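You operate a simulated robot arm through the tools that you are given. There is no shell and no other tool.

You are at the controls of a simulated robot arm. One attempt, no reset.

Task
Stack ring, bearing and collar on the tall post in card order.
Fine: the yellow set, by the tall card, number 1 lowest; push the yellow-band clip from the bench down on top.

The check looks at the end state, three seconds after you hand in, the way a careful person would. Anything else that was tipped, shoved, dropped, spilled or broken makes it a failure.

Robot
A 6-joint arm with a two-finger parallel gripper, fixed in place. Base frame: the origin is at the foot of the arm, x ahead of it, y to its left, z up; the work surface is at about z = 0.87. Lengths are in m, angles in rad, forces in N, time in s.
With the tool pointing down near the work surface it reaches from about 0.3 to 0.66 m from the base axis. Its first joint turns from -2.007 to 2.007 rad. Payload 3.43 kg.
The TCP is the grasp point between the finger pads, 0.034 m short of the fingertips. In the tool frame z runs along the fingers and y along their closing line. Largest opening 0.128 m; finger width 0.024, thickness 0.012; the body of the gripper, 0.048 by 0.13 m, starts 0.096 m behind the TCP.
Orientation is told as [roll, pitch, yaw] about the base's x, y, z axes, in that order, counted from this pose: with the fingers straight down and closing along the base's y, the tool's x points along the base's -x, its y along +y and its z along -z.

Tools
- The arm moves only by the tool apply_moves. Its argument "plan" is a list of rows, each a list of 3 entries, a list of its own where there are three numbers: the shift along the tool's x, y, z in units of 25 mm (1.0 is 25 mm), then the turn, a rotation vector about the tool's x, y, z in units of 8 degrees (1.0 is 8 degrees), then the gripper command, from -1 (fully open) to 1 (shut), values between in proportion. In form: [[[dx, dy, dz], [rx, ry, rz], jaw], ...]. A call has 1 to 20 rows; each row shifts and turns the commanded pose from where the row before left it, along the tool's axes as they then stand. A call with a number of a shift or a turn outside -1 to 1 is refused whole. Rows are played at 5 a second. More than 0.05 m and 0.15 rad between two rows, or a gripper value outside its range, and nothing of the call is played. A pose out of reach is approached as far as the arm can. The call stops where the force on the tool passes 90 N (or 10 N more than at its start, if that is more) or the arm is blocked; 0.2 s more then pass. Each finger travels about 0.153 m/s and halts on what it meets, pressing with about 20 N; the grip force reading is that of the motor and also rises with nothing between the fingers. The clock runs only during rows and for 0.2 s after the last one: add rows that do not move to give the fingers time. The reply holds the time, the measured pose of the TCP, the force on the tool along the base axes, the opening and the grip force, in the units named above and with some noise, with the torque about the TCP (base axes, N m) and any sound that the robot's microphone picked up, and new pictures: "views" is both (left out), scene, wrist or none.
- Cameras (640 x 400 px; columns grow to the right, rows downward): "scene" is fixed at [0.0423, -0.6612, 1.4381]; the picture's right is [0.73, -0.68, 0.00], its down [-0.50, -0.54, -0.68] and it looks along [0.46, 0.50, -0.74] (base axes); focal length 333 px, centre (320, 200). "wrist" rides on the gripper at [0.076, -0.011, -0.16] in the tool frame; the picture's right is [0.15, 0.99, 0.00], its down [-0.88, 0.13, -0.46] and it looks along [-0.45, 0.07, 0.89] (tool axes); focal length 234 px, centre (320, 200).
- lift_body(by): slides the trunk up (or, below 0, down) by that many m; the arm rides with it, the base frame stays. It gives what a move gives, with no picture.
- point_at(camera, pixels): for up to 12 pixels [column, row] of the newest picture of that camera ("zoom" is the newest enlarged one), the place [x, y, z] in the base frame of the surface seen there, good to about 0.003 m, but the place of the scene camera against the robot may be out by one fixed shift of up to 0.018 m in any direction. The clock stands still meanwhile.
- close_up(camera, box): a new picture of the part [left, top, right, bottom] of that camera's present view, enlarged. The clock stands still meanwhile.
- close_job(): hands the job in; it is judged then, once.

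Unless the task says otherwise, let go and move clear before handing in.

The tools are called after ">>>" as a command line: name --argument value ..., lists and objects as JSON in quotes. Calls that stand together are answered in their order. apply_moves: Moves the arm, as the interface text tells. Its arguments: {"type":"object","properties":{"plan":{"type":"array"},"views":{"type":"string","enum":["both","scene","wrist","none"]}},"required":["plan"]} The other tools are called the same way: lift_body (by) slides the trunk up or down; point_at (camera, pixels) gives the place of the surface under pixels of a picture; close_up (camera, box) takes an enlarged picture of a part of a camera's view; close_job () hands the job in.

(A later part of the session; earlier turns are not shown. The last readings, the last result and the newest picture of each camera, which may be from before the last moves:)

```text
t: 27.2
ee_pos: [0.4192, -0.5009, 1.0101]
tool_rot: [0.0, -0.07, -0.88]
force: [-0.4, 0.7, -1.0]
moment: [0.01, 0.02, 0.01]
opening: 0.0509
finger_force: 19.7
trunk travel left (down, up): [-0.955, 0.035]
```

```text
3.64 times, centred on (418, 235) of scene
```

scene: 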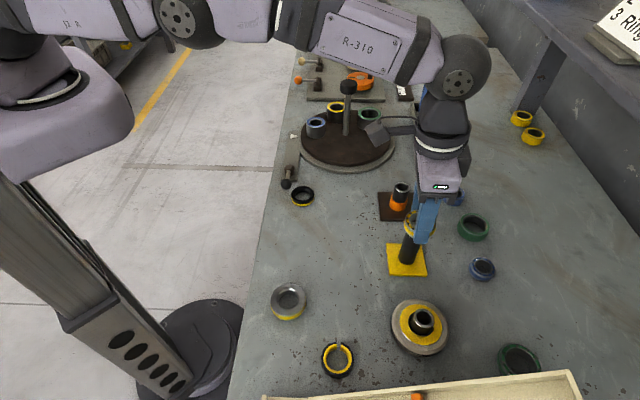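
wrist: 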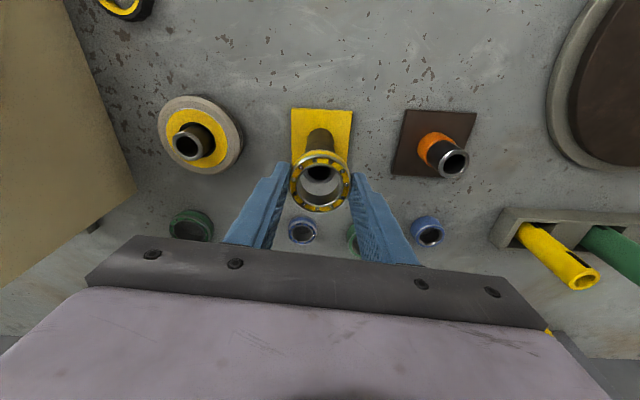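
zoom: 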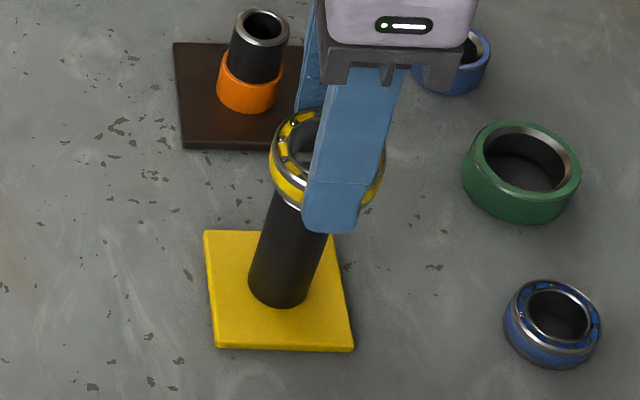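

The rim is laterally centred (col ≈ 320) and within about 1 mm radially, inside the bore's clearance. I'll nudge 0.6 mm outward and lower 18 mm onto the post top, watching the force.

>>> apply_moves --plan '[[[-0.025, 0, 0], [0, 0, 0], 1]]' --views "none"

>>> lift_body --by -0.018

>>> apply_moves --plan '[[[0, 0, 0], [0, 0, 0], 1]]' --views "both"

>>> close_up --camera "wrist" --box '[270, 110, 370, 220]'

>>> close_up --camera "scene" --box '[370, 180, 466, 290]'

```text
t: 27.6
ee_pos: [0.419, -0.5027, 1.0095]
tool_rot: [0.001, -0.071, -0.881]
force: [0.2, 0.4, -1.8]
moment: [-0.01, 0.06, 0.0]
opening: 0.0509
finger_force: 20.0
trunk travel left (down, up): [-0.955, 0.035]
```

```text
t: 28.3
ee_pos: [0.4165, -0.5008, 0.9907]
tool_rot: [0.001, -0.061, -0.88]
force: [-7.3, 8.6, 2.0]
moment: [0.35, 0.27, -0.04]
opening: 0.0509
finger_force: 19.8
trunk travel left (down, up): [-0.937, 0.053]
```

```text
t: 28.7
ee_pos: [0.4166, -0.4999, 0.9917]
tool_rot: [0.001, -0.065, -0.879]
force: [-7.2, 6.6, -6.9]
moment: [0.22, 0.18, -0.02]
opening: 0.0511
finger_force: 20.5
trunk travel left (down, up): [-0.937, 0.053]
```

scene: 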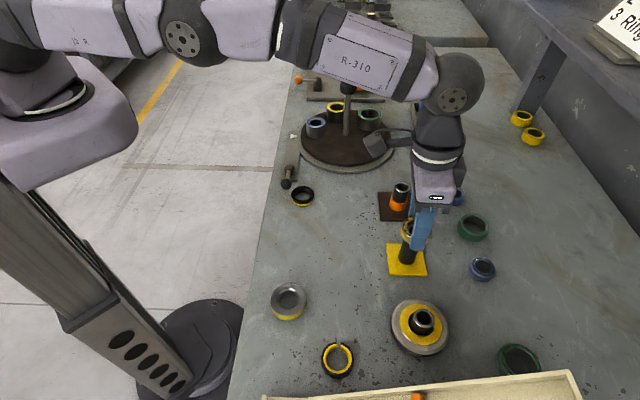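
wrist: 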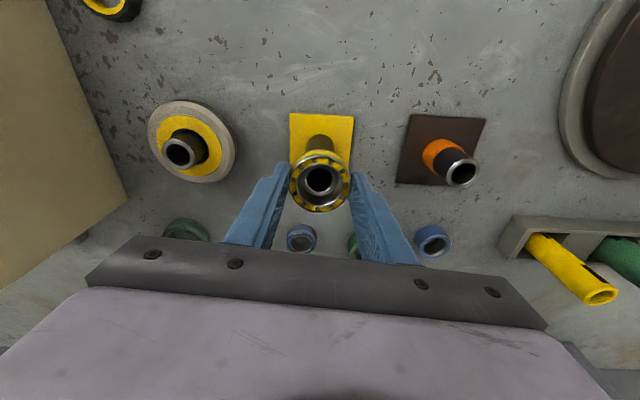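

```text
3.64 times, centred on (320, 165) of wrist
```

zoom: 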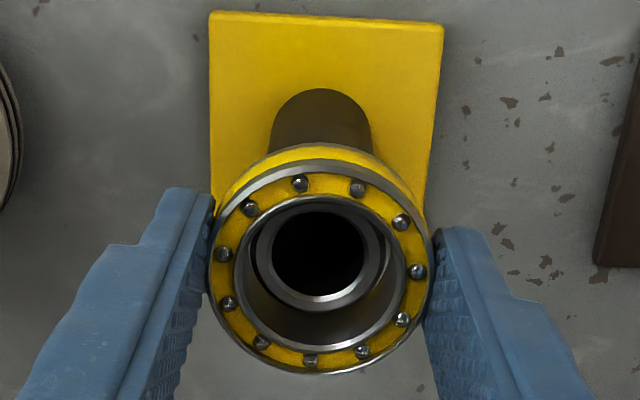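

```text
3.64 times, centred on (418, 235) of scene
```

zoom: 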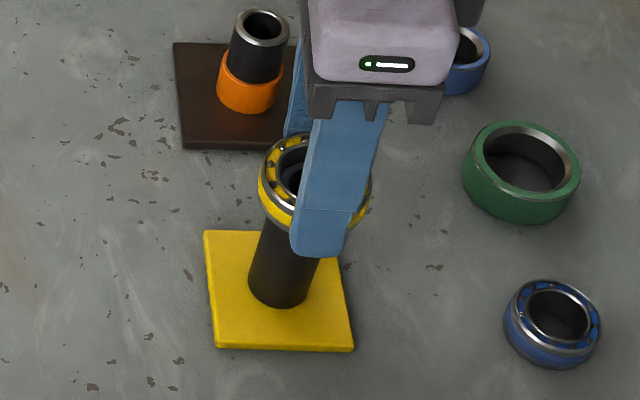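

The bearing has passed over the post top, and the ~10 N force pushes the tool inward, so I'm slightly too far out (zoom shows the post against the bore's near wall). I'll shift ~2.5 mm inward and ~0.7 mm in -y tool to relieve it.

>>> apply_moves --plan '[[[0.1, -0.03, 0], [0, 0, 0], 1], [[0, 0, 0], [0, 0, 0], 1]]' --views "wrist"

>>> close_up --camera "wrist" --box '[270, 110, 370, 220]'

```text
t: 29.3
ee_pos: [0.4164, -0.5003, 0.9927]
tool_rot: [0.0, -0.072, -0.88]
force: [-3.3, 3.8, -2.8]
moment: [0.09, 0.12, -0.03]
opening: 0.0509
finger_force: 20.1
trunk travel left (down, up): [-0.937, 0.053]
```

wrist: 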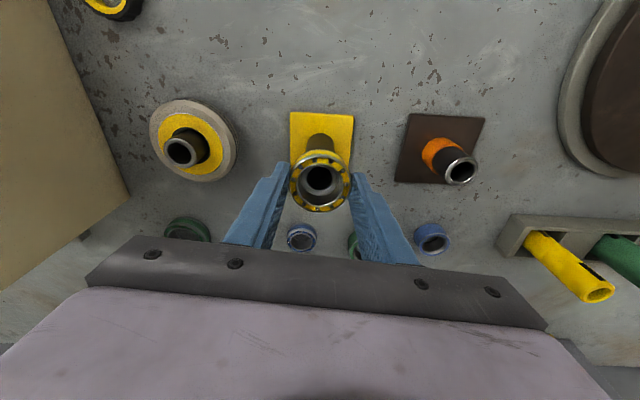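

```text
3.64 times, centred on (320, 165) of wrist
```

zoom: 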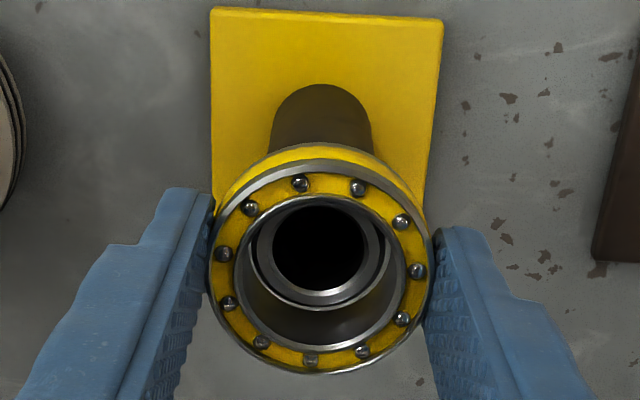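

The push has dropped to ~5 N, still inward. I'll shift another 2 mm inward.

>>> apply_moves --plan '[[[0.08, -0.01, 0], [0, 0, 0], 1], [[0, 0, 0], [0, 0, 0], 1]]' --views "none"

>>> close_up --camera "wrist" --box '[270, 110, 370, 220]'

```text
t: 29.9
ee_pos: [0.4153, -0.4998, 0.9937]
tool_rot: [0.0, -0.072, -0.879]
force: [0.1, 0.0, -1.5]
moment: [0.01, -0.03, -0.01]
opening: 0.051
finger_force: 19.8
trunk travel left (down, up): [-0.937, 0.053]
```

```text
3.64 times, centred on (320, 165) of wrist
```

zoom: 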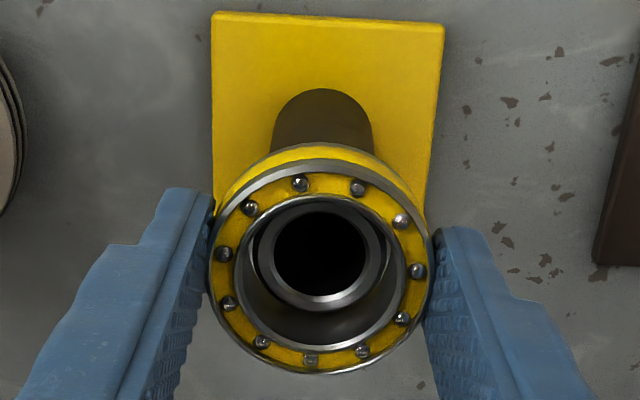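

Side force is gone (only the bearing's weight remains). I'll shift 1 mm further inward to centre, then lower 40 mm with the trunk.

>>> apply_moves --plan '[[[0.04, 0, 0], [0, 0, 0], 1]]' --views "none"

>>> lift_body --by -0.04

>>> apply_moves --plan '[[[0, 0, 0], [0, 0, 0], 1]]' --views "both"

>>> close_up --camera "wrist" --box '[270, 110, 370, 220]'

```text
t: 30.3
ee_pos: [0.4155, -0.498, 0.9921]
tool_rot: [0.0, -0.069, -0.881]
force: [-0.3, -0.4, -1.5]
moment: [0.02, 0.04, -0.01]
opening: 0.0512
finger_force: 20.2
trunk travel left (down, up): [-0.937, 0.053]
```

```text
t: 31.1
ee_pos: [0.4154, -0.4996, 0.952]
tool_rot: [0.001, -0.069, -0.88]
force: [0.0, -0.7, -0.8]
moment: [0.07, 0.02, 0.02]
opening: 0.0508
finger_force: 19.4
trunk travel left (down, up): [-0.897, 0.093]
```

```text
t: 31.5
ee_pos: [0.4142, -0.4999, 0.9516]
tool_rot: [-0.001, -0.071, -0.88]
force: [1.6, 0.0, -1.8]
moment: [0.03, -0.06, -0.01]
opening: 0.0509
finger_force: 20.0
trunk travel left (down, up): [-0.897, 0.093]
```

scene: 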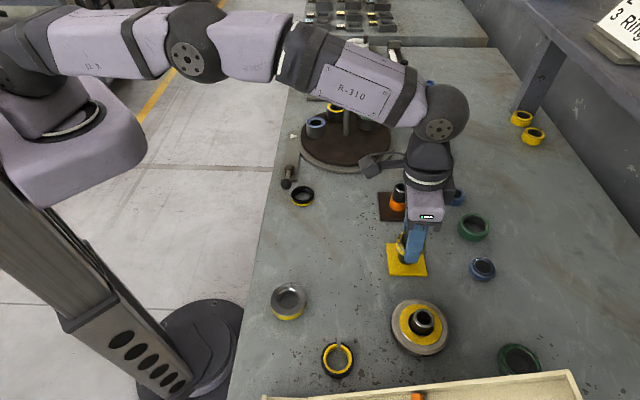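
wrist: 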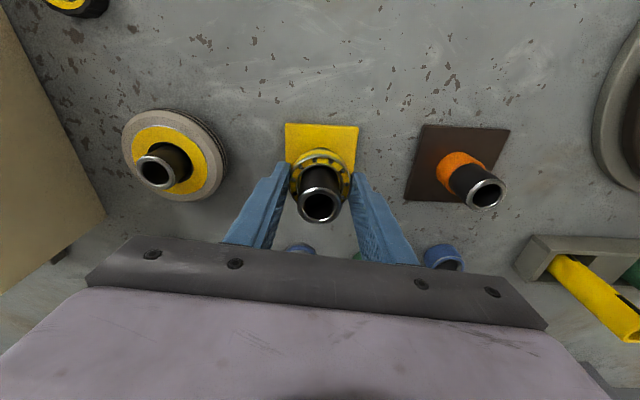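

```text
3.64 times, centred on (320, 165) of wrist
```

zoom: 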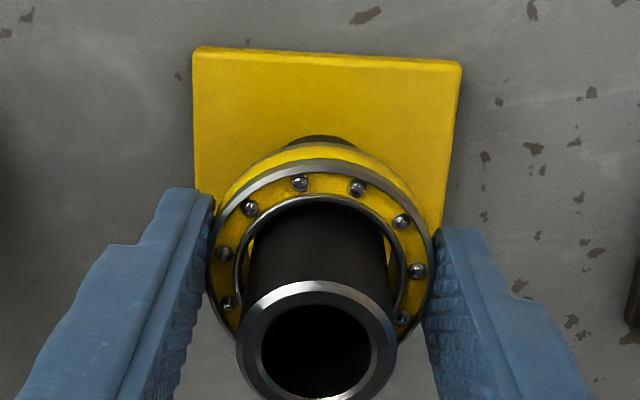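

No side force; the bearing is sliding down the post freely. I'll lower another 34 mm, to just above the plate.

>>> lift_body --by -0.034

>>> apply_moves --plan '[[[0, 0, 0], [0, 0, 0], 1]]' --views "both"

>>> close_up --camera "wrist" --box '[270, 110, 370, 220]'

>>> close_up --camera "scene" --box '[370, 200, 466, 290]'

```text
t: 32.3
ee_pos: [0.4144, -0.4988, 0.9183]
tool_rot: [0.0, -0.069, -0.879]
force: [1.0, -1.4, -2.5]
moment: [0.03, -0.01, -0.01]
opening: 0.0511
finger_force: 19.8
trunk travel left (down, up): [-0.863, 0.127]
```

```text
t: 32.7
ee_pos: [0.4165, -0.4988, 0.9191]
tool_rot: [-0.002, -0.07, -0.878]
force: [0.5, -0.4, -2.4]
moment: [-0.01, -0.02, 0.01]
opening: 0.0509
finger_force: 20.1
trunk travel left (down, up): [-0.863, 0.127]
```

scene: 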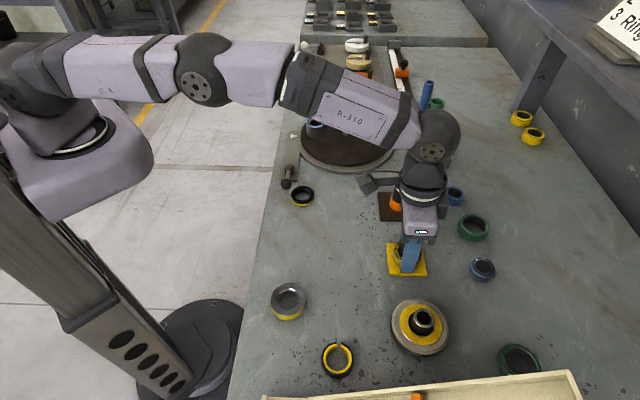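
wrist: 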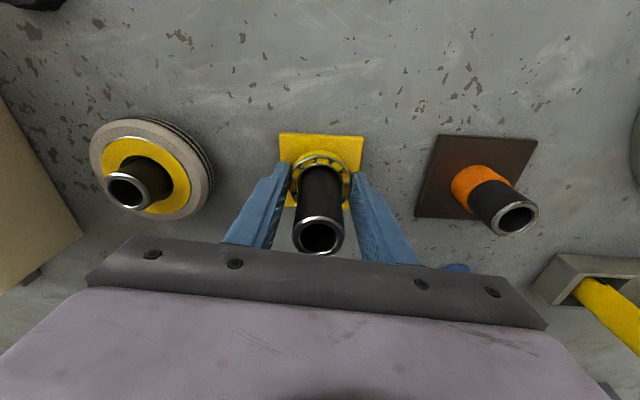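

```text
3.64 times, centred on (320, 165) of wrist
```

zoom: 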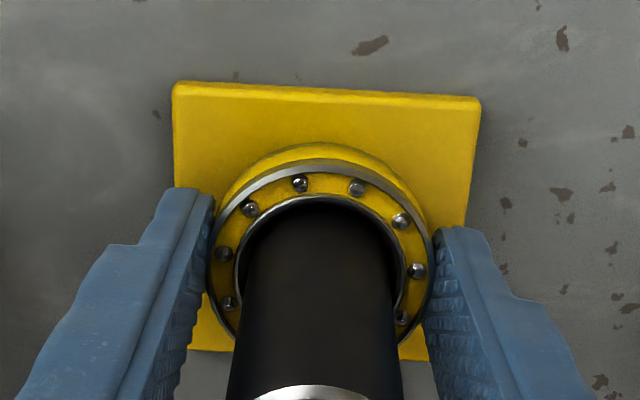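

```text
4.44 times, centred on (418, 245) of scene
```

zoom: 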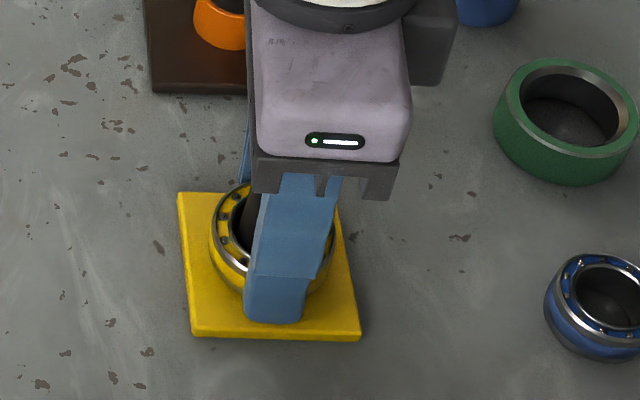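

Bearing is just above the yellow plate, free of side force. I'll lower 2.5 mm and open gently to a partial opening.

>>> apply_moves --plan '[[[0.007, 0, 0.1], [0, 0, 0], 1], [[0, 0, 0], [0, 0, 0], 1]]' --views "none"

>>> apply_moves --plan '[[[0, 0, 0], [0, 0, 0], 0.15], [[0, 0, 0], [0, 0, 0], 0], [[0, 0, 0], [0, 0, 0], -0.1], [[0, 0, 0], [0, 0, 0], -0.1]]' --views "both"

>>> close_up --camera "wrist" --box '[270, 110, 370, 220]'

```text
t: 33.3
ee_pos: [0.4138, -0.5001, 0.916]
tool_rot: [0.0, -0.071, -0.878]
force: [1.6, -1.8, -0.7]
moment: [-0.03, -0.06, 0.03]
opening: 0.051
finger_force: 19.9
trunk travel left (down, up): [-0.863, 0.127]
```

```text
t: 34.3
ee_pos: [0.4132, -0.4992, 0.9158]
tool_rot: [0.001, -0.069, -0.881]
force: [-0.3, -0.4, -0.2]
moment: [-0.02, 0.0, -0.02]
opening: 0.0705
finger_force: 0.1
trunk travel left (down, up): [-0.863, 0.127]
```

scene: 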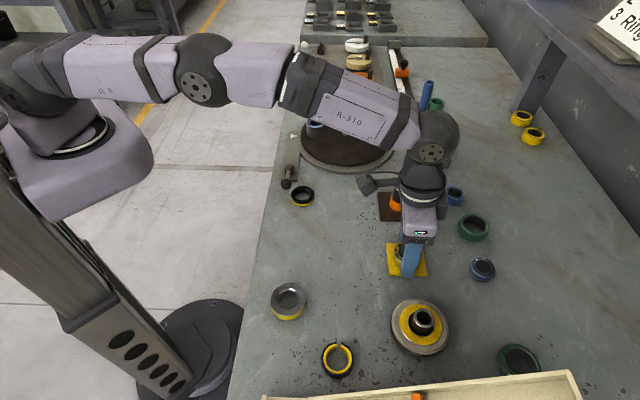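
wrist: 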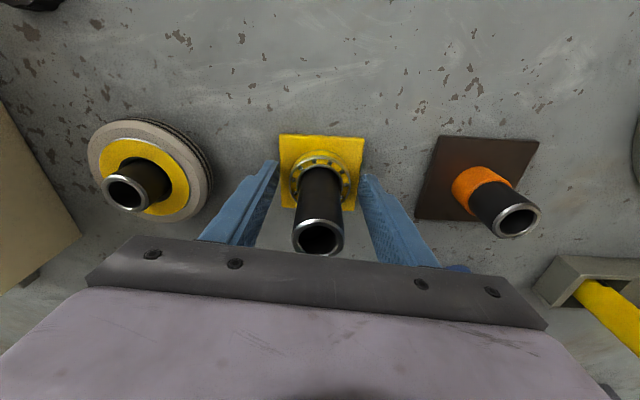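

```text
3.64 times, centred on (320, 165) of wrist
```

zoom: 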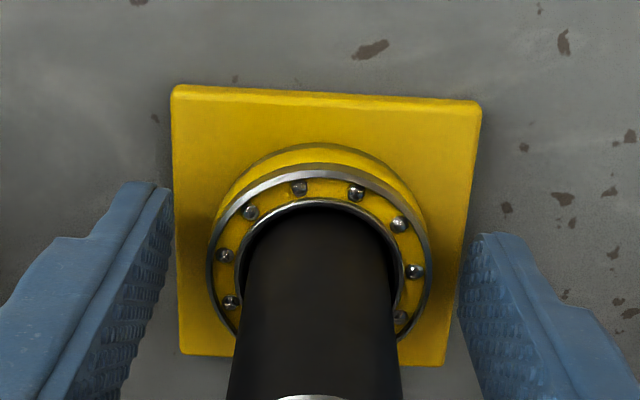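

The bearing rests flat on the plate, jaws open at 0.07. I'll raise with the trunk clear of the post, then straighten the tool and travel to the collar.

>>> lift_body --by 0.12

>>> apply_moves --plan '[[[0.7, 0, 0], [0, 0, 0], -0.1], [[0.7, 0, 0], [0, 0, 0], -0.1], [[0, 0, 0], [0, 0.5, 0], -0.1], [[0, 0, 0], [0, 0, -0.9], -0.1], [[0, 0, 0], [0, 0, -0.9], -0.1], [[0, 0, 0], [0, 0, -0.9], -0.1], [[0, 0, 0], [0, 0, -0.9], -0.1], [[0, 0, 0], [0, 0, -0.9], -0.1], [[0, 0, 0], [0, 0, -0.9], -0.1], [[0, 0, 0], [0, 0, -0.9], -0.1], [[0.9, 0.27, 0], [0, 0, 0], -0.3], [[0.9, 0.27, 0], [0, 0, 0], -0.3], [[0.9, 0.27, 0], [0, 0, 0], -0.3], [[0.9, 0.27, 0], [0, 0, 0], -0.3], [[0.9, 0.27, 0], [0, 0, 0], -0.3], [[0.9, 0.27, 0], [0, 0, 0], -0.3], [[0.9, 0.27, 0], [0, 0, 0], -0.3], [[0.9, 0.27, 0], [0, 0, 0], -0.3], [[0.9, 0.27, 0], [0, 0, 0], -0.3]]' --views "both"

```text
t: 35.8
ee_pos: [0.4138, -0.4982, 1.0357]
tool_rot: [0.001, -0.071, -0.88]
force: [0.3, 0.3, 0.4]
moment: [-0.01, -0.02, -0.01]
opening: 0.0706
finger_force: 0.1
trunk travel left (down, up): [-0.983, 0.007]
```

```text
t: 39.8
ee_pos: [0.1916, -0.4084, 1.0355]
tool_rot: [-0.003, -0.001, 0.0]
force: [-0.3, -0.4, -0.3]
moment: [0.02, -0.04, -0.02]
opening: 0.0834
finger_force: 0.1
trunk travel left (down, up): [-0.983, 0.007]
```

scene: 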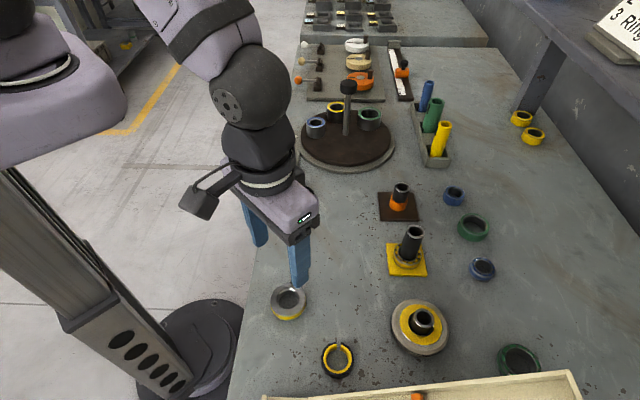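
wrist: 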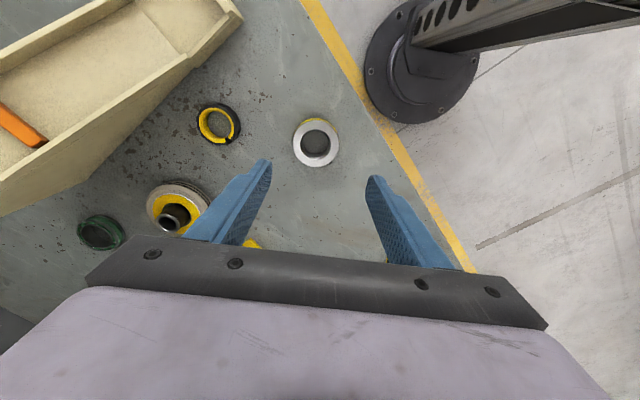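

>>> close_up --camera "wrist" --box '[284, 112, 348, 172]'

>>> close_up --camera "scene" --box '[370, 215, 450, 295]'

>>> point_at --camera "wrist" --pixels '[[296, 145], [335, 143], [315, 123], [318, 165], [316, 144], [330, 163]]'

```text
6.67 times, centred on (316, 142) of wrist
```

zoom: 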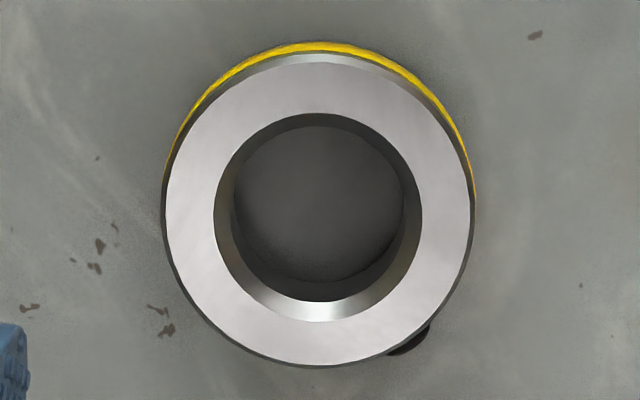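

```text
5.00 times, centred on (410, 255) of scene
```

zoom: 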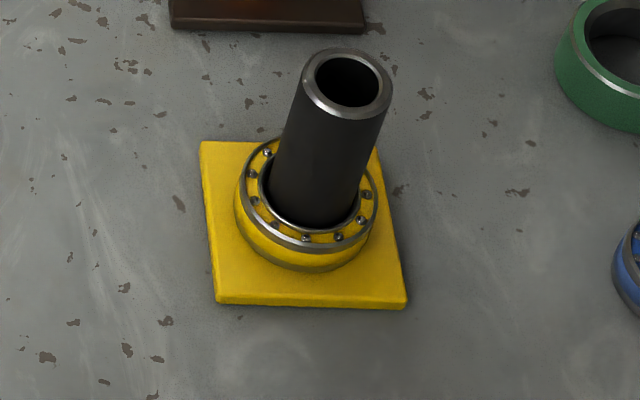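

```text
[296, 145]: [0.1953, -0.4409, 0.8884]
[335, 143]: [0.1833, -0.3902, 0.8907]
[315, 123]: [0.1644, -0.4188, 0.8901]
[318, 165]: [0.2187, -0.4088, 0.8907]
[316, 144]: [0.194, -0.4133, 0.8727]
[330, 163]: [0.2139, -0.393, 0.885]
```

The bearing sits squarely on the post base. The collar is centred at about (0.1905, -0.4135) with its set screw ~50° away from the closing line, so yaw 0 is fine; I'll descend on it.

>>> apply_moves --plan '[[[0.04, -0.2, 0], [0, 0, 0], -0.4], [[0, 0, 0.9], [0, 0, 0], -0.4], [[0, 0, 0.9], [0, 0, 0], -0.4], [[0, 0, 0.9], [0, 0, 0], -0.4], [[0, 0, 0.9], [0, 0, 0], -0.4], [[0, 0, 0.9], [0, 0, 0], -0.4], [[0, 0, 0.4], [0, 0, 0], -0.4], [[0, 0, 0.2], [0, 0, 0], -0.4], [[0, 0, 0], [0, 0, 0], -0.4]]' --views "both"

```text
t: 41.8
ee_pos: [0.1898, -0.415, 0.9065]
tool_rot: [0.001, -0.001, 0.0]
force: [0.9, -0.5, -0.2]
moment: [0.02, 0.01, 0.03]
opening: 0.0894
finger_force: 0.1
trunk travel left (down, up): [-0.983, 0.007]
```

scene: 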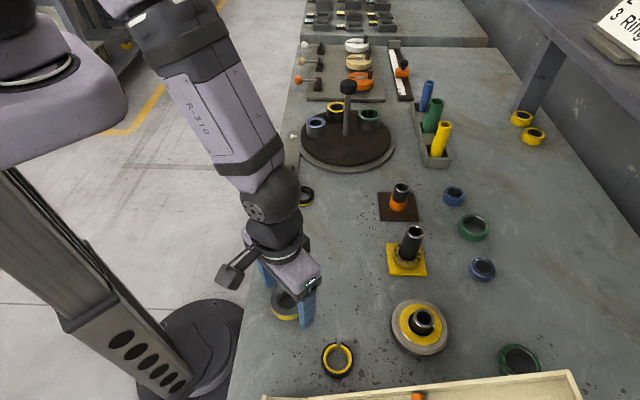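
wrist: 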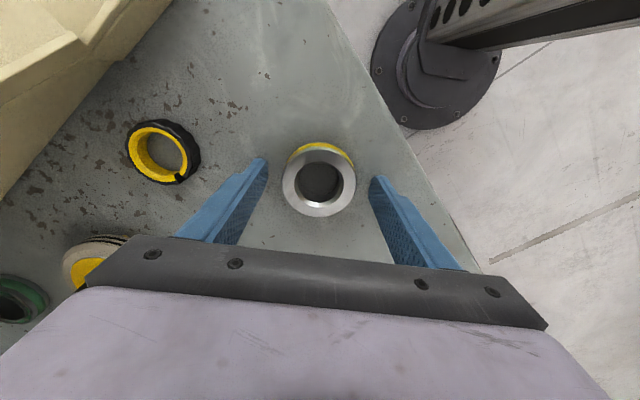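

The collar is centred between the pads at (319,184). I'll close and then lift.

>>> apply_moves --plan '[[[0, 0, 0], [0, 0, 0], 0.0], [[0, 0, 0], [0, 0, 0], 0.5], [[0, 0, 0], [0, 0, 0], 1], [[0, 0, 0], [0, 0, 0], 1]]' --views "wrist"

>>> close_up --camera "wrist" --box '[280, 140, 360, 220]'

```text
t: 42.8
ee_pos: [0.1897, -0.4145, 0.906]
tool_rot: [0.001, 0.001, 0.0]
force: [0.6, -0.8, 0.2]
moment: [-0.04, 0.0, 0.0]
opening: 0.0612
finger_force: 20.1
trunk travel left (down, up): [-0.983, 0.007]
```

wrist: 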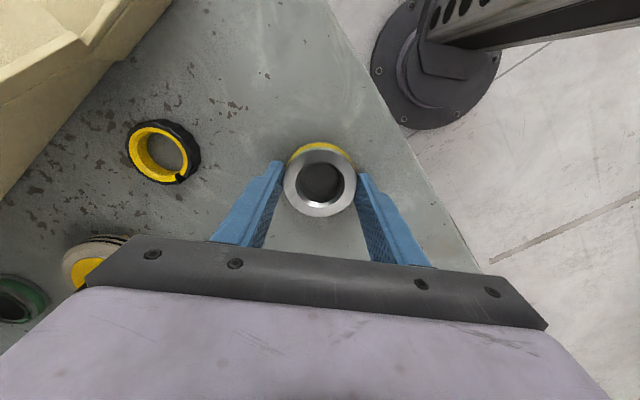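

```text
5.00 times, centred on (320, 180) of wrist
```

zoom: 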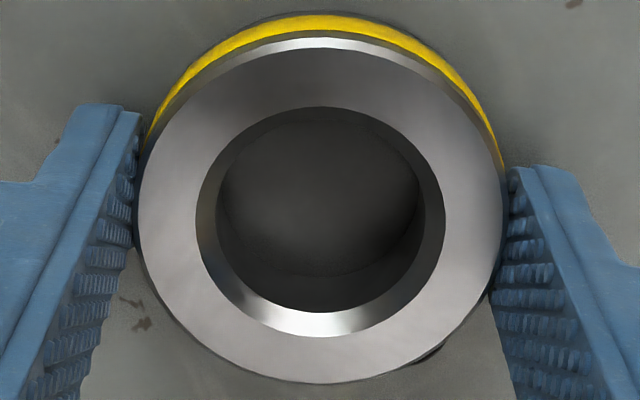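

Collar gripped (0.0612 opening, 20 N) and centred. I'll lift it and carry it toward the post, stopping short of it.

>>> apply_moves --plan '[[[0, 0, -0.9], [0, 0, 0], 1], [[0, 0, -0.9], [0, 0, 0], 1], [[0, 0, -0.9], [0, 0, 0], 1], [[0, 0, -0.9], [0, 0, 0], 1], [[0, 0, -0.9], [0, 0, 0], 1], [[0, 0, -0.9], [0, 0, 0], 1], [[-0.897, -0.251, 0], [0, 0, 0], 1], [[-0.897, -0.251, 0], [0, 0, 0], 1], [[-0.897, -0.251, 0], [0, 0, 0], 1], [[-0.897, -0.251, 0], [0, 0, 0], 1], [[-0.897, -0.251, 0], [0, 0, 0], 1], [[-0.897, -0.251, 0], [0, 0, 0], 1], [[-0.897, -0.251, 0], [0, 0, 0], 1], [[-0.897, -0.251, 0], [0, 0, 0], 1], [[-0.897, -0.251, 0], [0, 0, 0], 1], [[0, 0, 0], [0, 0, 0], 1]]' --views "wrist"

```text
t: 46.2
ee_pos: [0.3901, -0.4728, 1.0422]
tool_rot: [0.001, 0.0, 0.001]
force: [0.2, 0.0, -2.5]
moment: [0.01, 0.01, 0.02]
opening: 0.0613
finger_force: 19.8
trunk travel left (down, up): [-0.983, 0.007]
```

wrist: 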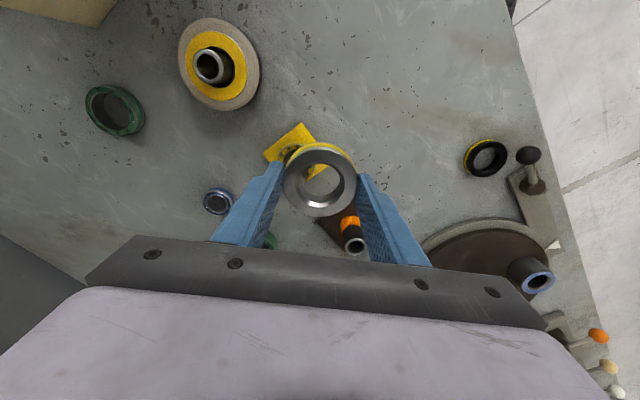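

Collar carried and still held. Now I'll turn the yaw, tilt 4° and step outward to the post while above its top.

>>> apply_moves --plan '[[[0, 0, 0], [0, 0, 0.9], 1], [[0, 0, 0], [0, 0, 0.9], 1], [[0, 0, 0], [0, 0, 0.9], 1], [[0, 0, 0], [0, 0, 0.9], 1], [[0, 0, 0], [0, 0, 0.9], 1], [[0, 0, 0], [0, 0, 0.9], 1], [[0, 0, 0], [0, 0, 0.9], 1], [[0, 0, 0], [0, -0.5, 0], 1], [[-0.5, 0, 0.035], [0, 0, 0], 1], [[-0.5, 0, 0.035], [0, 0, 0], 1], [[-0.38, 0, 0.026], [0, 0, 0], 1], [[0, 0, 0], [0, 0, 0], 1]]' --views "both"

>>> close_up --camera "wrist" --box '[270, 110, 370, 220]'

```text
t: 48.8
ee_pos: [0.4136, -0.4979, 1.0396]
tool_rot: [0.0, -0.07, -0.879]
force: [0.3, -0.2, -3.4]
moment: [-0.01, 0.01, 0.01]
opening: 0.0614
finger_force: 19.5
trunk travel left (down, up): [-0.983, 0.007]
```

scene: 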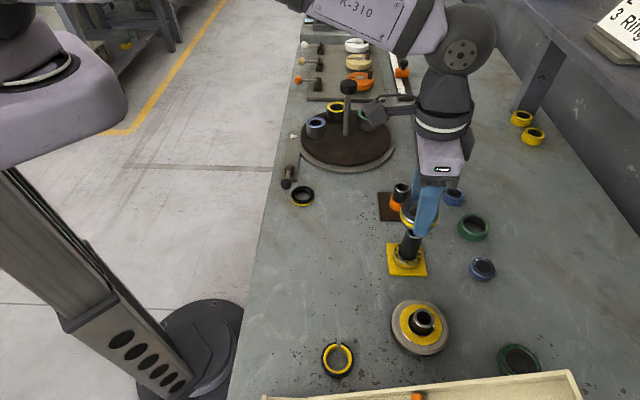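
wrist: 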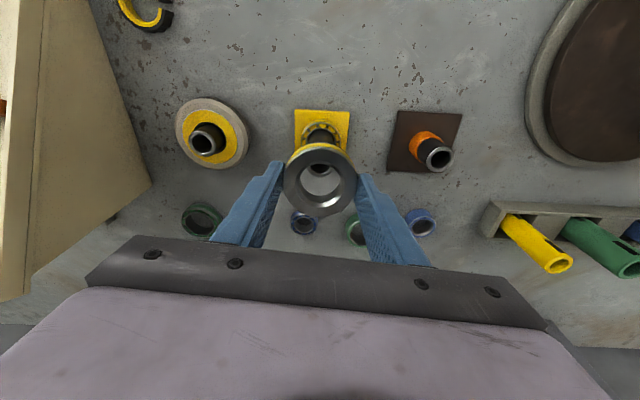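

```text
3.64 times, centred on (320, 165) of wrist
```

zoom: 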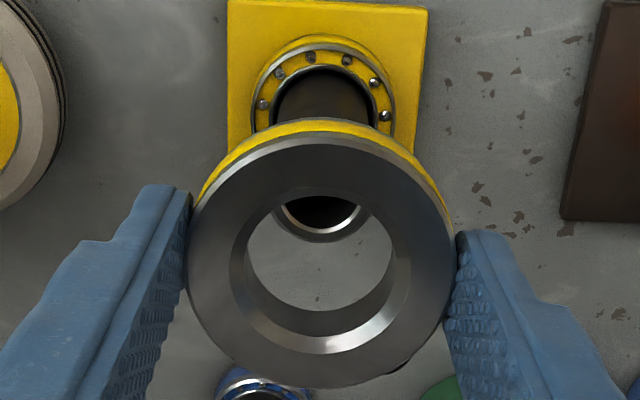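

The collar is above the post, aligned laterally (both centred near col 321 of the zoom). I'll lower 30 mm with the trunk and check.

>>> lift_body --by -0.03

>>> apply_moves --plan '[[[0, 0, 0], [0, 0, 0], 1]]' --views "wrist"

>>> close_up --camera "wrist" --box '[270, 110, 370, 220]'

```text
t: 49.5
ee_pos: [0.4137, -0.4977, 1.0102]
tool_rot: [0.001, -0.069, -0.879]
force: [-0.4, -0.2, -3.4]
moment: [0.01, 0.01, 0.02]
opening: 0.0611
finger_force: 19.8
trunk travel left (down, up): [-0.953, 0.037]
```

```text
t: 49.9
ee_pos: [0.4133, -0.4977, 1.0097]
tool_rot: [0.0, -0.07, -0.879]
force: [-0.1, 0.3, -3.2]
moment: [-0.02, -0.03, 0.0]
opening: 0.0612
finger_force: 19.5
trunk travel left (down, up): [-0.953, 0.037]
```

wrist: 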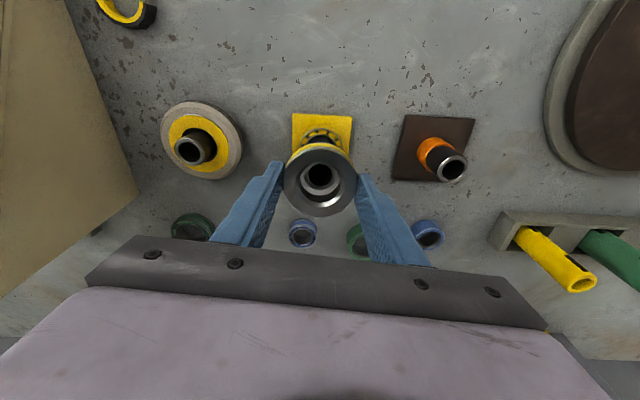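

```text
3.64 times, centred on (320, 165) of wrist
```

zoom: 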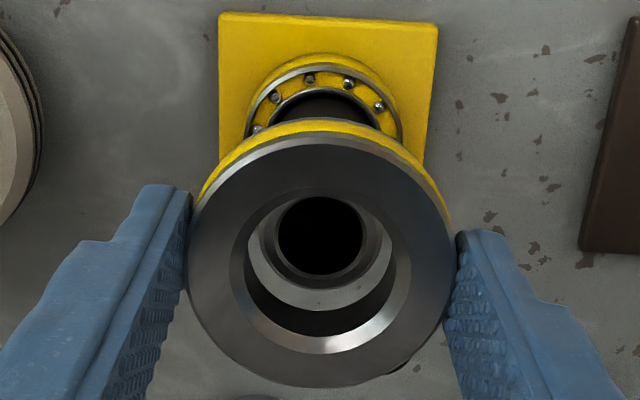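

Allowing for the ~9 mm height gap, the post rim (zoom centre ~y 235) lines up with the collar's bore within about 1 mm. I'll lower 22 mm and check forces.

>>> lift_body --by -0.022

>>> apply_moves --plan '[[[0, 0, 0], [0, 0, 0], 1]]' --views "both"

>>> close_up --camera "wrist" --box '[270, 110, 370, 220]'

```text
t: 50.6
ee_pos: [0.4148, -0.4994, 0.988]
tool_rot: [0.001, -0.072, -0.879]
force: [4.9, -5.1, -4.4]
moment: [-0.1, -0.12, 0.0]
opening: 0.0615
finger_force: 19.6
trunk travel left (down, up): [-0.931, 0.059]
```

```text
t: 51.0
ee_pos: [0.4144, -0.4995, 0.9882]
tool_rot: [0.0, -0.07, -0.88]
force: [4.6, -7.3, -4.1]
moment: [-0.2, -0.1, -0.03]
opening: 0.0613
finger_force: 20.0
trunk travel left (down, up): [-0.931, 0.059]
```

scene: 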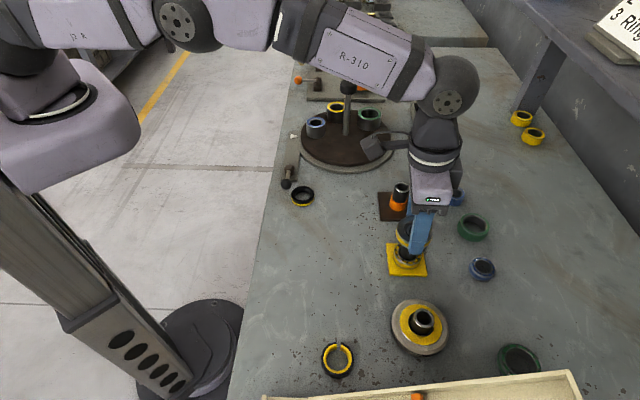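
wrist: 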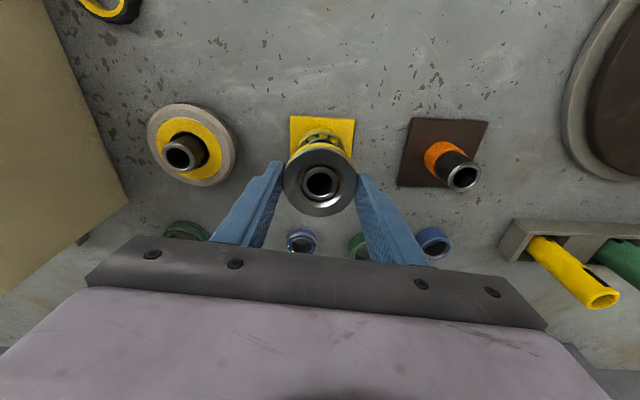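

```text
3.64 times, centred on (320, 165) of wrist
```

zoom: 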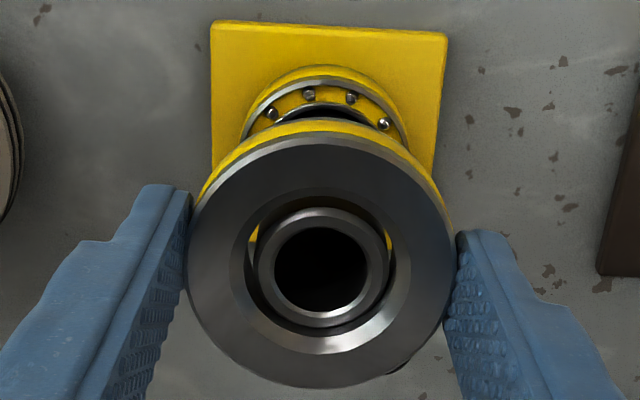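

Now an ~8.6 N force pushes the tool outward, so the collar is a little too far in. I'll shift 1.5 mm outward.

>>> apply_moves --plan '[[[-0.06, 0, 0], [0, 0, 0], 1], [[0, 0, 0], [0, 0, 0], 1]]' --views "none"

>>> close_up --camera "wrist" --box '[270, 110, 370, 220]'

```text
t: 51.6
ee_pos: [0.4149, -0.4999, 0.9879]
tool_rot: [0.0, -0.067, -0.88]
force: [4.2, -5.2, -4.2]
moment: [-0.13, -0.08, 0.0]
opening: 0.0611
finger_force: 20.1
trunk travel left (down, up): [-0.931, 0.059]
```

```text
3.64 times, centred on (320, 165) of wrist
```

zoom: 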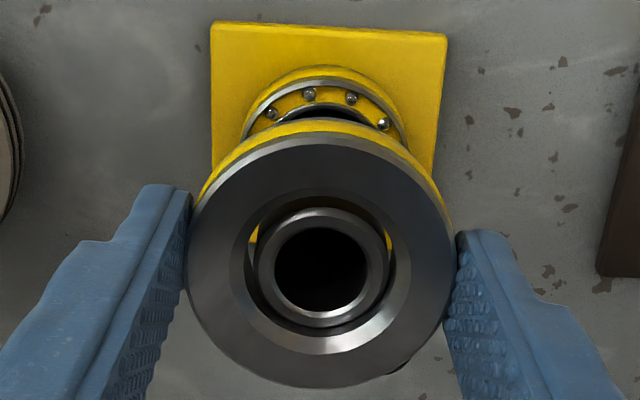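

Force is down to ~6.7 N outward; the arm yields about 2 N per mm. I'll go 2.5 mm further out and re-read.

>>> apply_moves --plan '[[[-0.1, 0, 0], [0, 0, 0], 1], [[0, 0, 0], [0, 0, 0], 1]]' --views "none"

>>> close_up --camera "wrist" --box '[270, 110, 370, 220]'

```text
t: 52.2
ee_pos: [0.4156, -0.4985, 0.9882]
tool_rot: [0.0, -0.068, -0.88]
force: [-0.1, -0.5, -3.2]
moment: [0.02, 0.03, 0.0]
opening: 0.0611
finger_force: 19.8
trunk travel left (down, up): [-0.931, 0.059]
```

```text
3.64 times, centred on (320, 165) of wrist
```

zoom: 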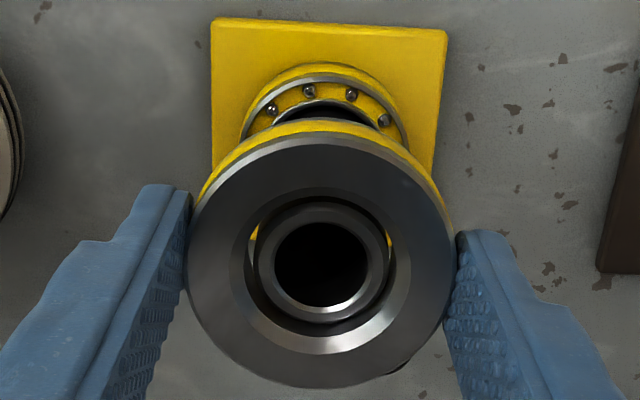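

Side force is gone. I'll lower 30 mm more.

>>> lift_body --by -0.03

>>> apply_moves --plan '[[[0, 0, 0], [0, 0, 0], 1]]' --views "wrist"

>>> close_up --camera "wrist" --box '[270, 110, 370, 220]'

```text
t: 53.0
ee_pos: [0.4145, -0.5015, 0.9578]
tool_rot: [0.001, -0.07, -0.879]
force: [0.7, 0.6, -3.1]
moment: [-0.02, 0.02, -0.01]
opening: 0.0613
finger_force: 20.1
trunk travel left (down, up): [-0.901, 0.089]
```

```text
t: 53.4
ee_pos: [0.415, -0.5009, 0.9593]
tool_rot: [0.001, -0.07, -0.881]
force: [-0.7, 0.8, -2.9]
moment: [0.0, 0.01, -0.02]
opening: 0.0613
finger_force: 20.2
trunk travel left (down, up): [-0.901, 0.089]
```

wrist: 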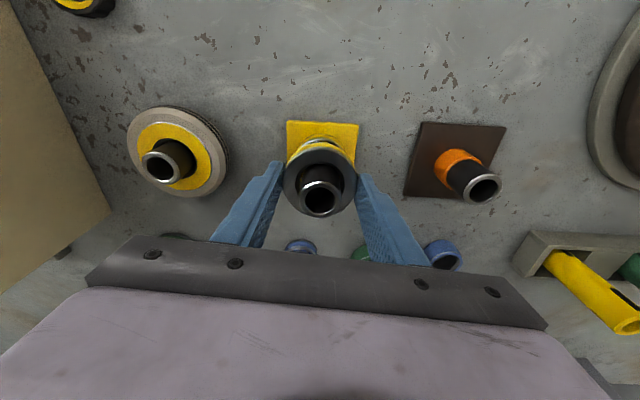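

```text
3.64 times, centred on (320, 165) of wrist
```

zoom: 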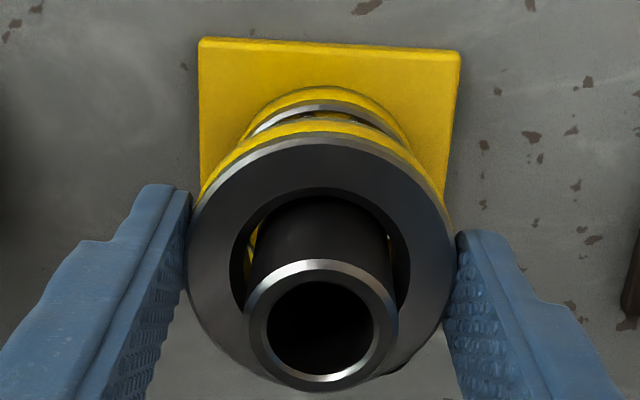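

Sliding freely. I'll lower 19 mm more, then the last couple of millimetres with the arm, watching force.

>>> lift_body --by -0.019

>>> apply_moves --plan '[[[0, 0, 0], [0, 0, 0], 1]]' --views "both"

>>> close_up --camera "scene" --box '[370, 200, 466, 290]'

```text
t: 54.0
ee_pos: [0.4148, -0.5002, 0.9383]
tool_rot: [0.0, -0.07, -0.88]
force: [-0.5, 0.1, -2.7]
moment: [-0.01, -0.02, -0.02]
opening: 0.061
finger_force: 20.1
trunk travel left (down, up): [-0.882, 0.108]
```

```text
t: 54.4
ee_pos: [0.4158, -0.5014, 0.941]
tool_rot: [0.002, -0.071, -0.879]
force: [0.5, 0.3, -1.7]
moment: [0.0, -0.01, -0.01]
opening: 0.0615
finger_force: 20.3
trunk travel left (down, up): [-0.882, 0.108]
```

scene: 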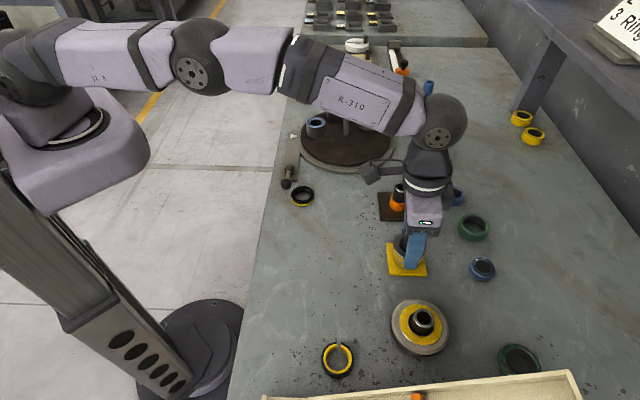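
wrist: 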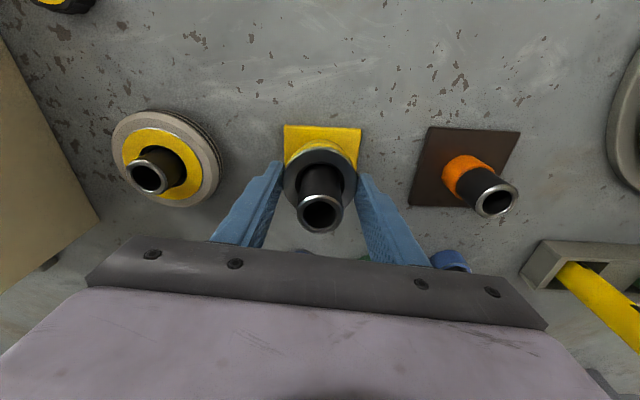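

```text
4.44 times, centred on (418, 245) of scene
```

zoom: 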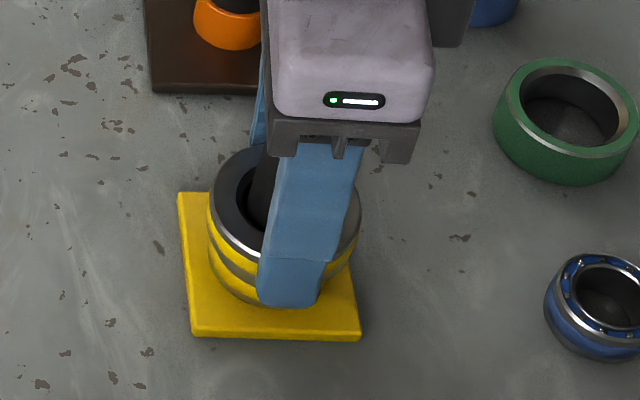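

The collar is just above the bearing. I'll lower about 3 mm in small steps.

>>> apply_moves --plan '[[[0.004, 0, 0.06], [0, 0, 0], 1], [[0.004, 0, 0.06], [0, 0, 0], 1], [[0, 0, 0], [0, 0, 0], 1]]' --views "none"

```text
t: 55.2
ee_pos: [0.4154, -0.5006, 0.9373]
tool_rot: [-0.001, -0.07, -0.879]
force: [-0.1, 0.2, -2.9]
moment: [-0.01, 0.01, -0.01]
opening: 0.0615
finger_force: 20.0
trunk travel left (down, up): [-0.882, 0.108]
```

Still carrying the full weight, so no contact yet. I'll go down 1.5 mm more.

>>> apply_moves --plan '[[[0.004, 0, 0.06], [0, 0, 0], 1], [[0, 0, 0], [0, 0, 0], 1]]' --views "none"

```text
t: 55.8
ee_pos: [0.4145, -0.5007, 0.9367]
tool_rot: [0.0, -0.069, -0.879]
force: [-0.3, 0.6, -3.5]
moment: [0.02, 0.02, 0.01]
opening: 0.0613
finger_force: 19.6
trunk travel left (down, up): [-0.882, 0.108]
```

No contact yet; one more millimetre, then I'll open gently.

>>> apply_moves --plan '[[[0.004, 0, 0.06], [0, 0, 0], 1], [[0, 0, 0], [0, 0, 0], 1]]' --views "none"

>>> apply_moves --plan '[[[0, 0, 0], [0, 0, 0], 0.03], [[0, 0, 0], [0, 0, 0], -0.1], [[0, 0, 0], [0, 0, 0], -0.25], [[0, 0, 0], [0, 0, 0], -0.25]]' --views "both"

>>> close_up --camera "wrist" --box '[270, 110, 370, 220]'

>>> close_up --camera "scene" --box '[370, 200, 466, 290]'

```text
t: 56.4
ee_pos: [0.4141, -0.5017, 0.9357]
tool_rot: [0.0, -0.073, -0.881]
force: [-0.6, 0.8, 4.0]
moment: [0.17, 0.09, -0.01]
opening: 0.0614
finger_force: 20.1
trunk travel left (down, up): [-0.882, 0.108]
```

```text
t: 57.4
ee_pos: [0.4148, -0.5009, 0.9346]
tool_rot: [0.0, -0.071, -0.88]
force: [-0.2, 0.4, 0.1]
moment: [0.01, 0.0, 0.0]
opening: 0.08
finger_force: 0.1
trunk travel left (down, up): [-0.882, 0.108]
```

scene: 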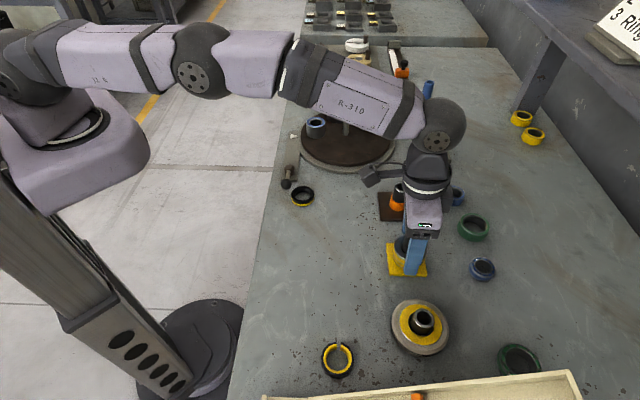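
wrist: 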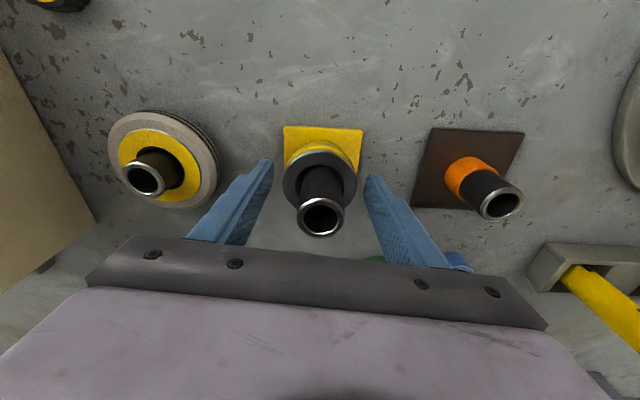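

```text
3.64 times, centred on (320, 165) of wrist
```

zoom: 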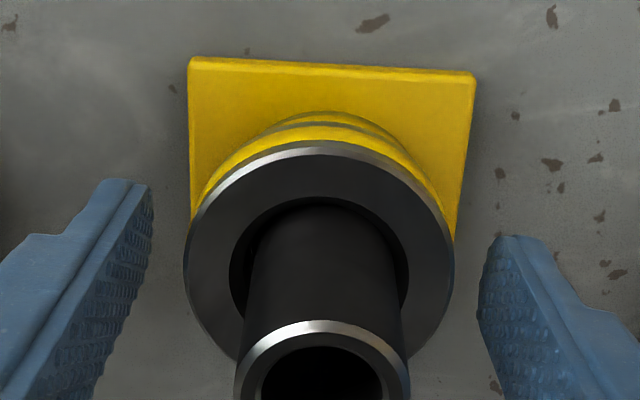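

```text
4.44 times, centred on (418, 245) of scene
```

zoom: 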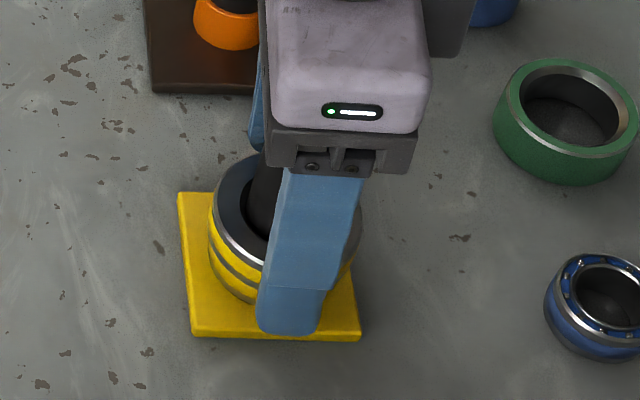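

Contact was felt at z 0.9357 and the collar now rests on the bearing. I'll raise clear, straighten, and travel to the black ring.

>>> lift_body --by 0.1

>>> apply_moves --plan '[[[0.7, 0, 0], [0, 0, 0], -0.25], [[0.7, 0, 0], [0, 0, 0], -0.25], [[0, 0, 0], [0, 0.5, 0], -0.25], [[0, 0, 0], [0, 0, -0.9], -0.25], [[0, 0, 0], [0, 0, -0.9], -0.25], [[0, 0, 0], [0, 0, -0.9], -0.25], [[0, 0, 0], [0, 0, -0.9], -0.25], [[0, 0, 0], [0, 0, -0.9], -0.25], [[0, 0, 0], [0, 0, -0.9], -0.25], [[0, 0, 0], [0, 0, -0.9], -0.25], [[0.07, 0.93, 0], [0, 0, 0], -0.25], [[0.07, 0.93, 0], [0, 0, 0], -0.25], [[0.07, 0.93, 0], [0, 0, 0], -0.25], [[0.07, 0.93, 0], [0, 0, 0], -0.25], [[0.07, 0.93, 0], [0, 0, 0], -0.25], [[0.07, 0.93, 0], [0, 0, 0], -0.25], [[0.07, 0.93, 0], [0, 0, 0], -0.25], [[0.07, 0.93, 0], [0, 0, 0], -0.25], [[0.07, 0.93, 0], [0, 0, 0], -0.25], [[0.07, 0.9, 0], [0, 0, 0], -0.25]]' --views "both"

```text
t: 58.7
ee_pos: [0.4155, -0.5008, 1.0344]
tool_rot: [0.0, -0.069, -0.879]
force: [-0.2, 0.1, 0.2]
moment: [0.0, 0.01, -0.01]
opening: 0.0801
finger_force: 0.1
trunk travel left (down, up): [-0.982, 0.008]
```

```text
t: 62.9
ee_pos: [0.3758, -0.2407, 1.0335]
tool_rot: [0.001, 0.001, 0.0]
force: [0.5, -0.2, 0.5]
moment: [0.0, 0.03, 0.0]
opening: 0.08
finger_force: 0.0
trunk travel left (down, up): [-0.982, 0.008]
```

scene: 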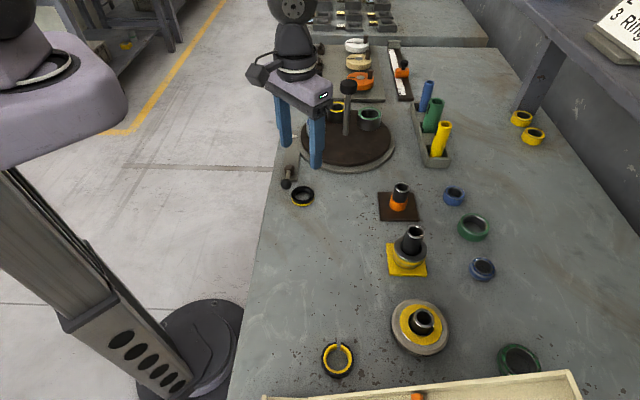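
wrist: 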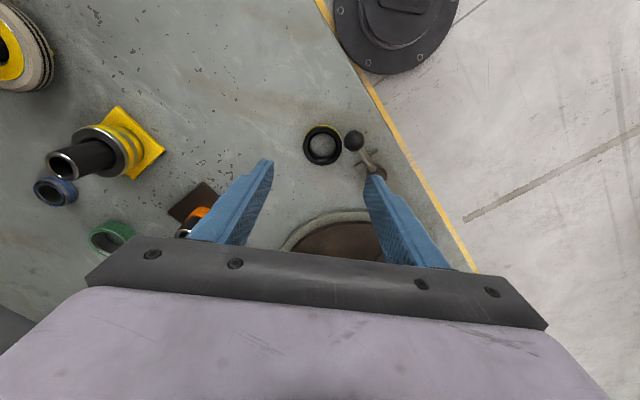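

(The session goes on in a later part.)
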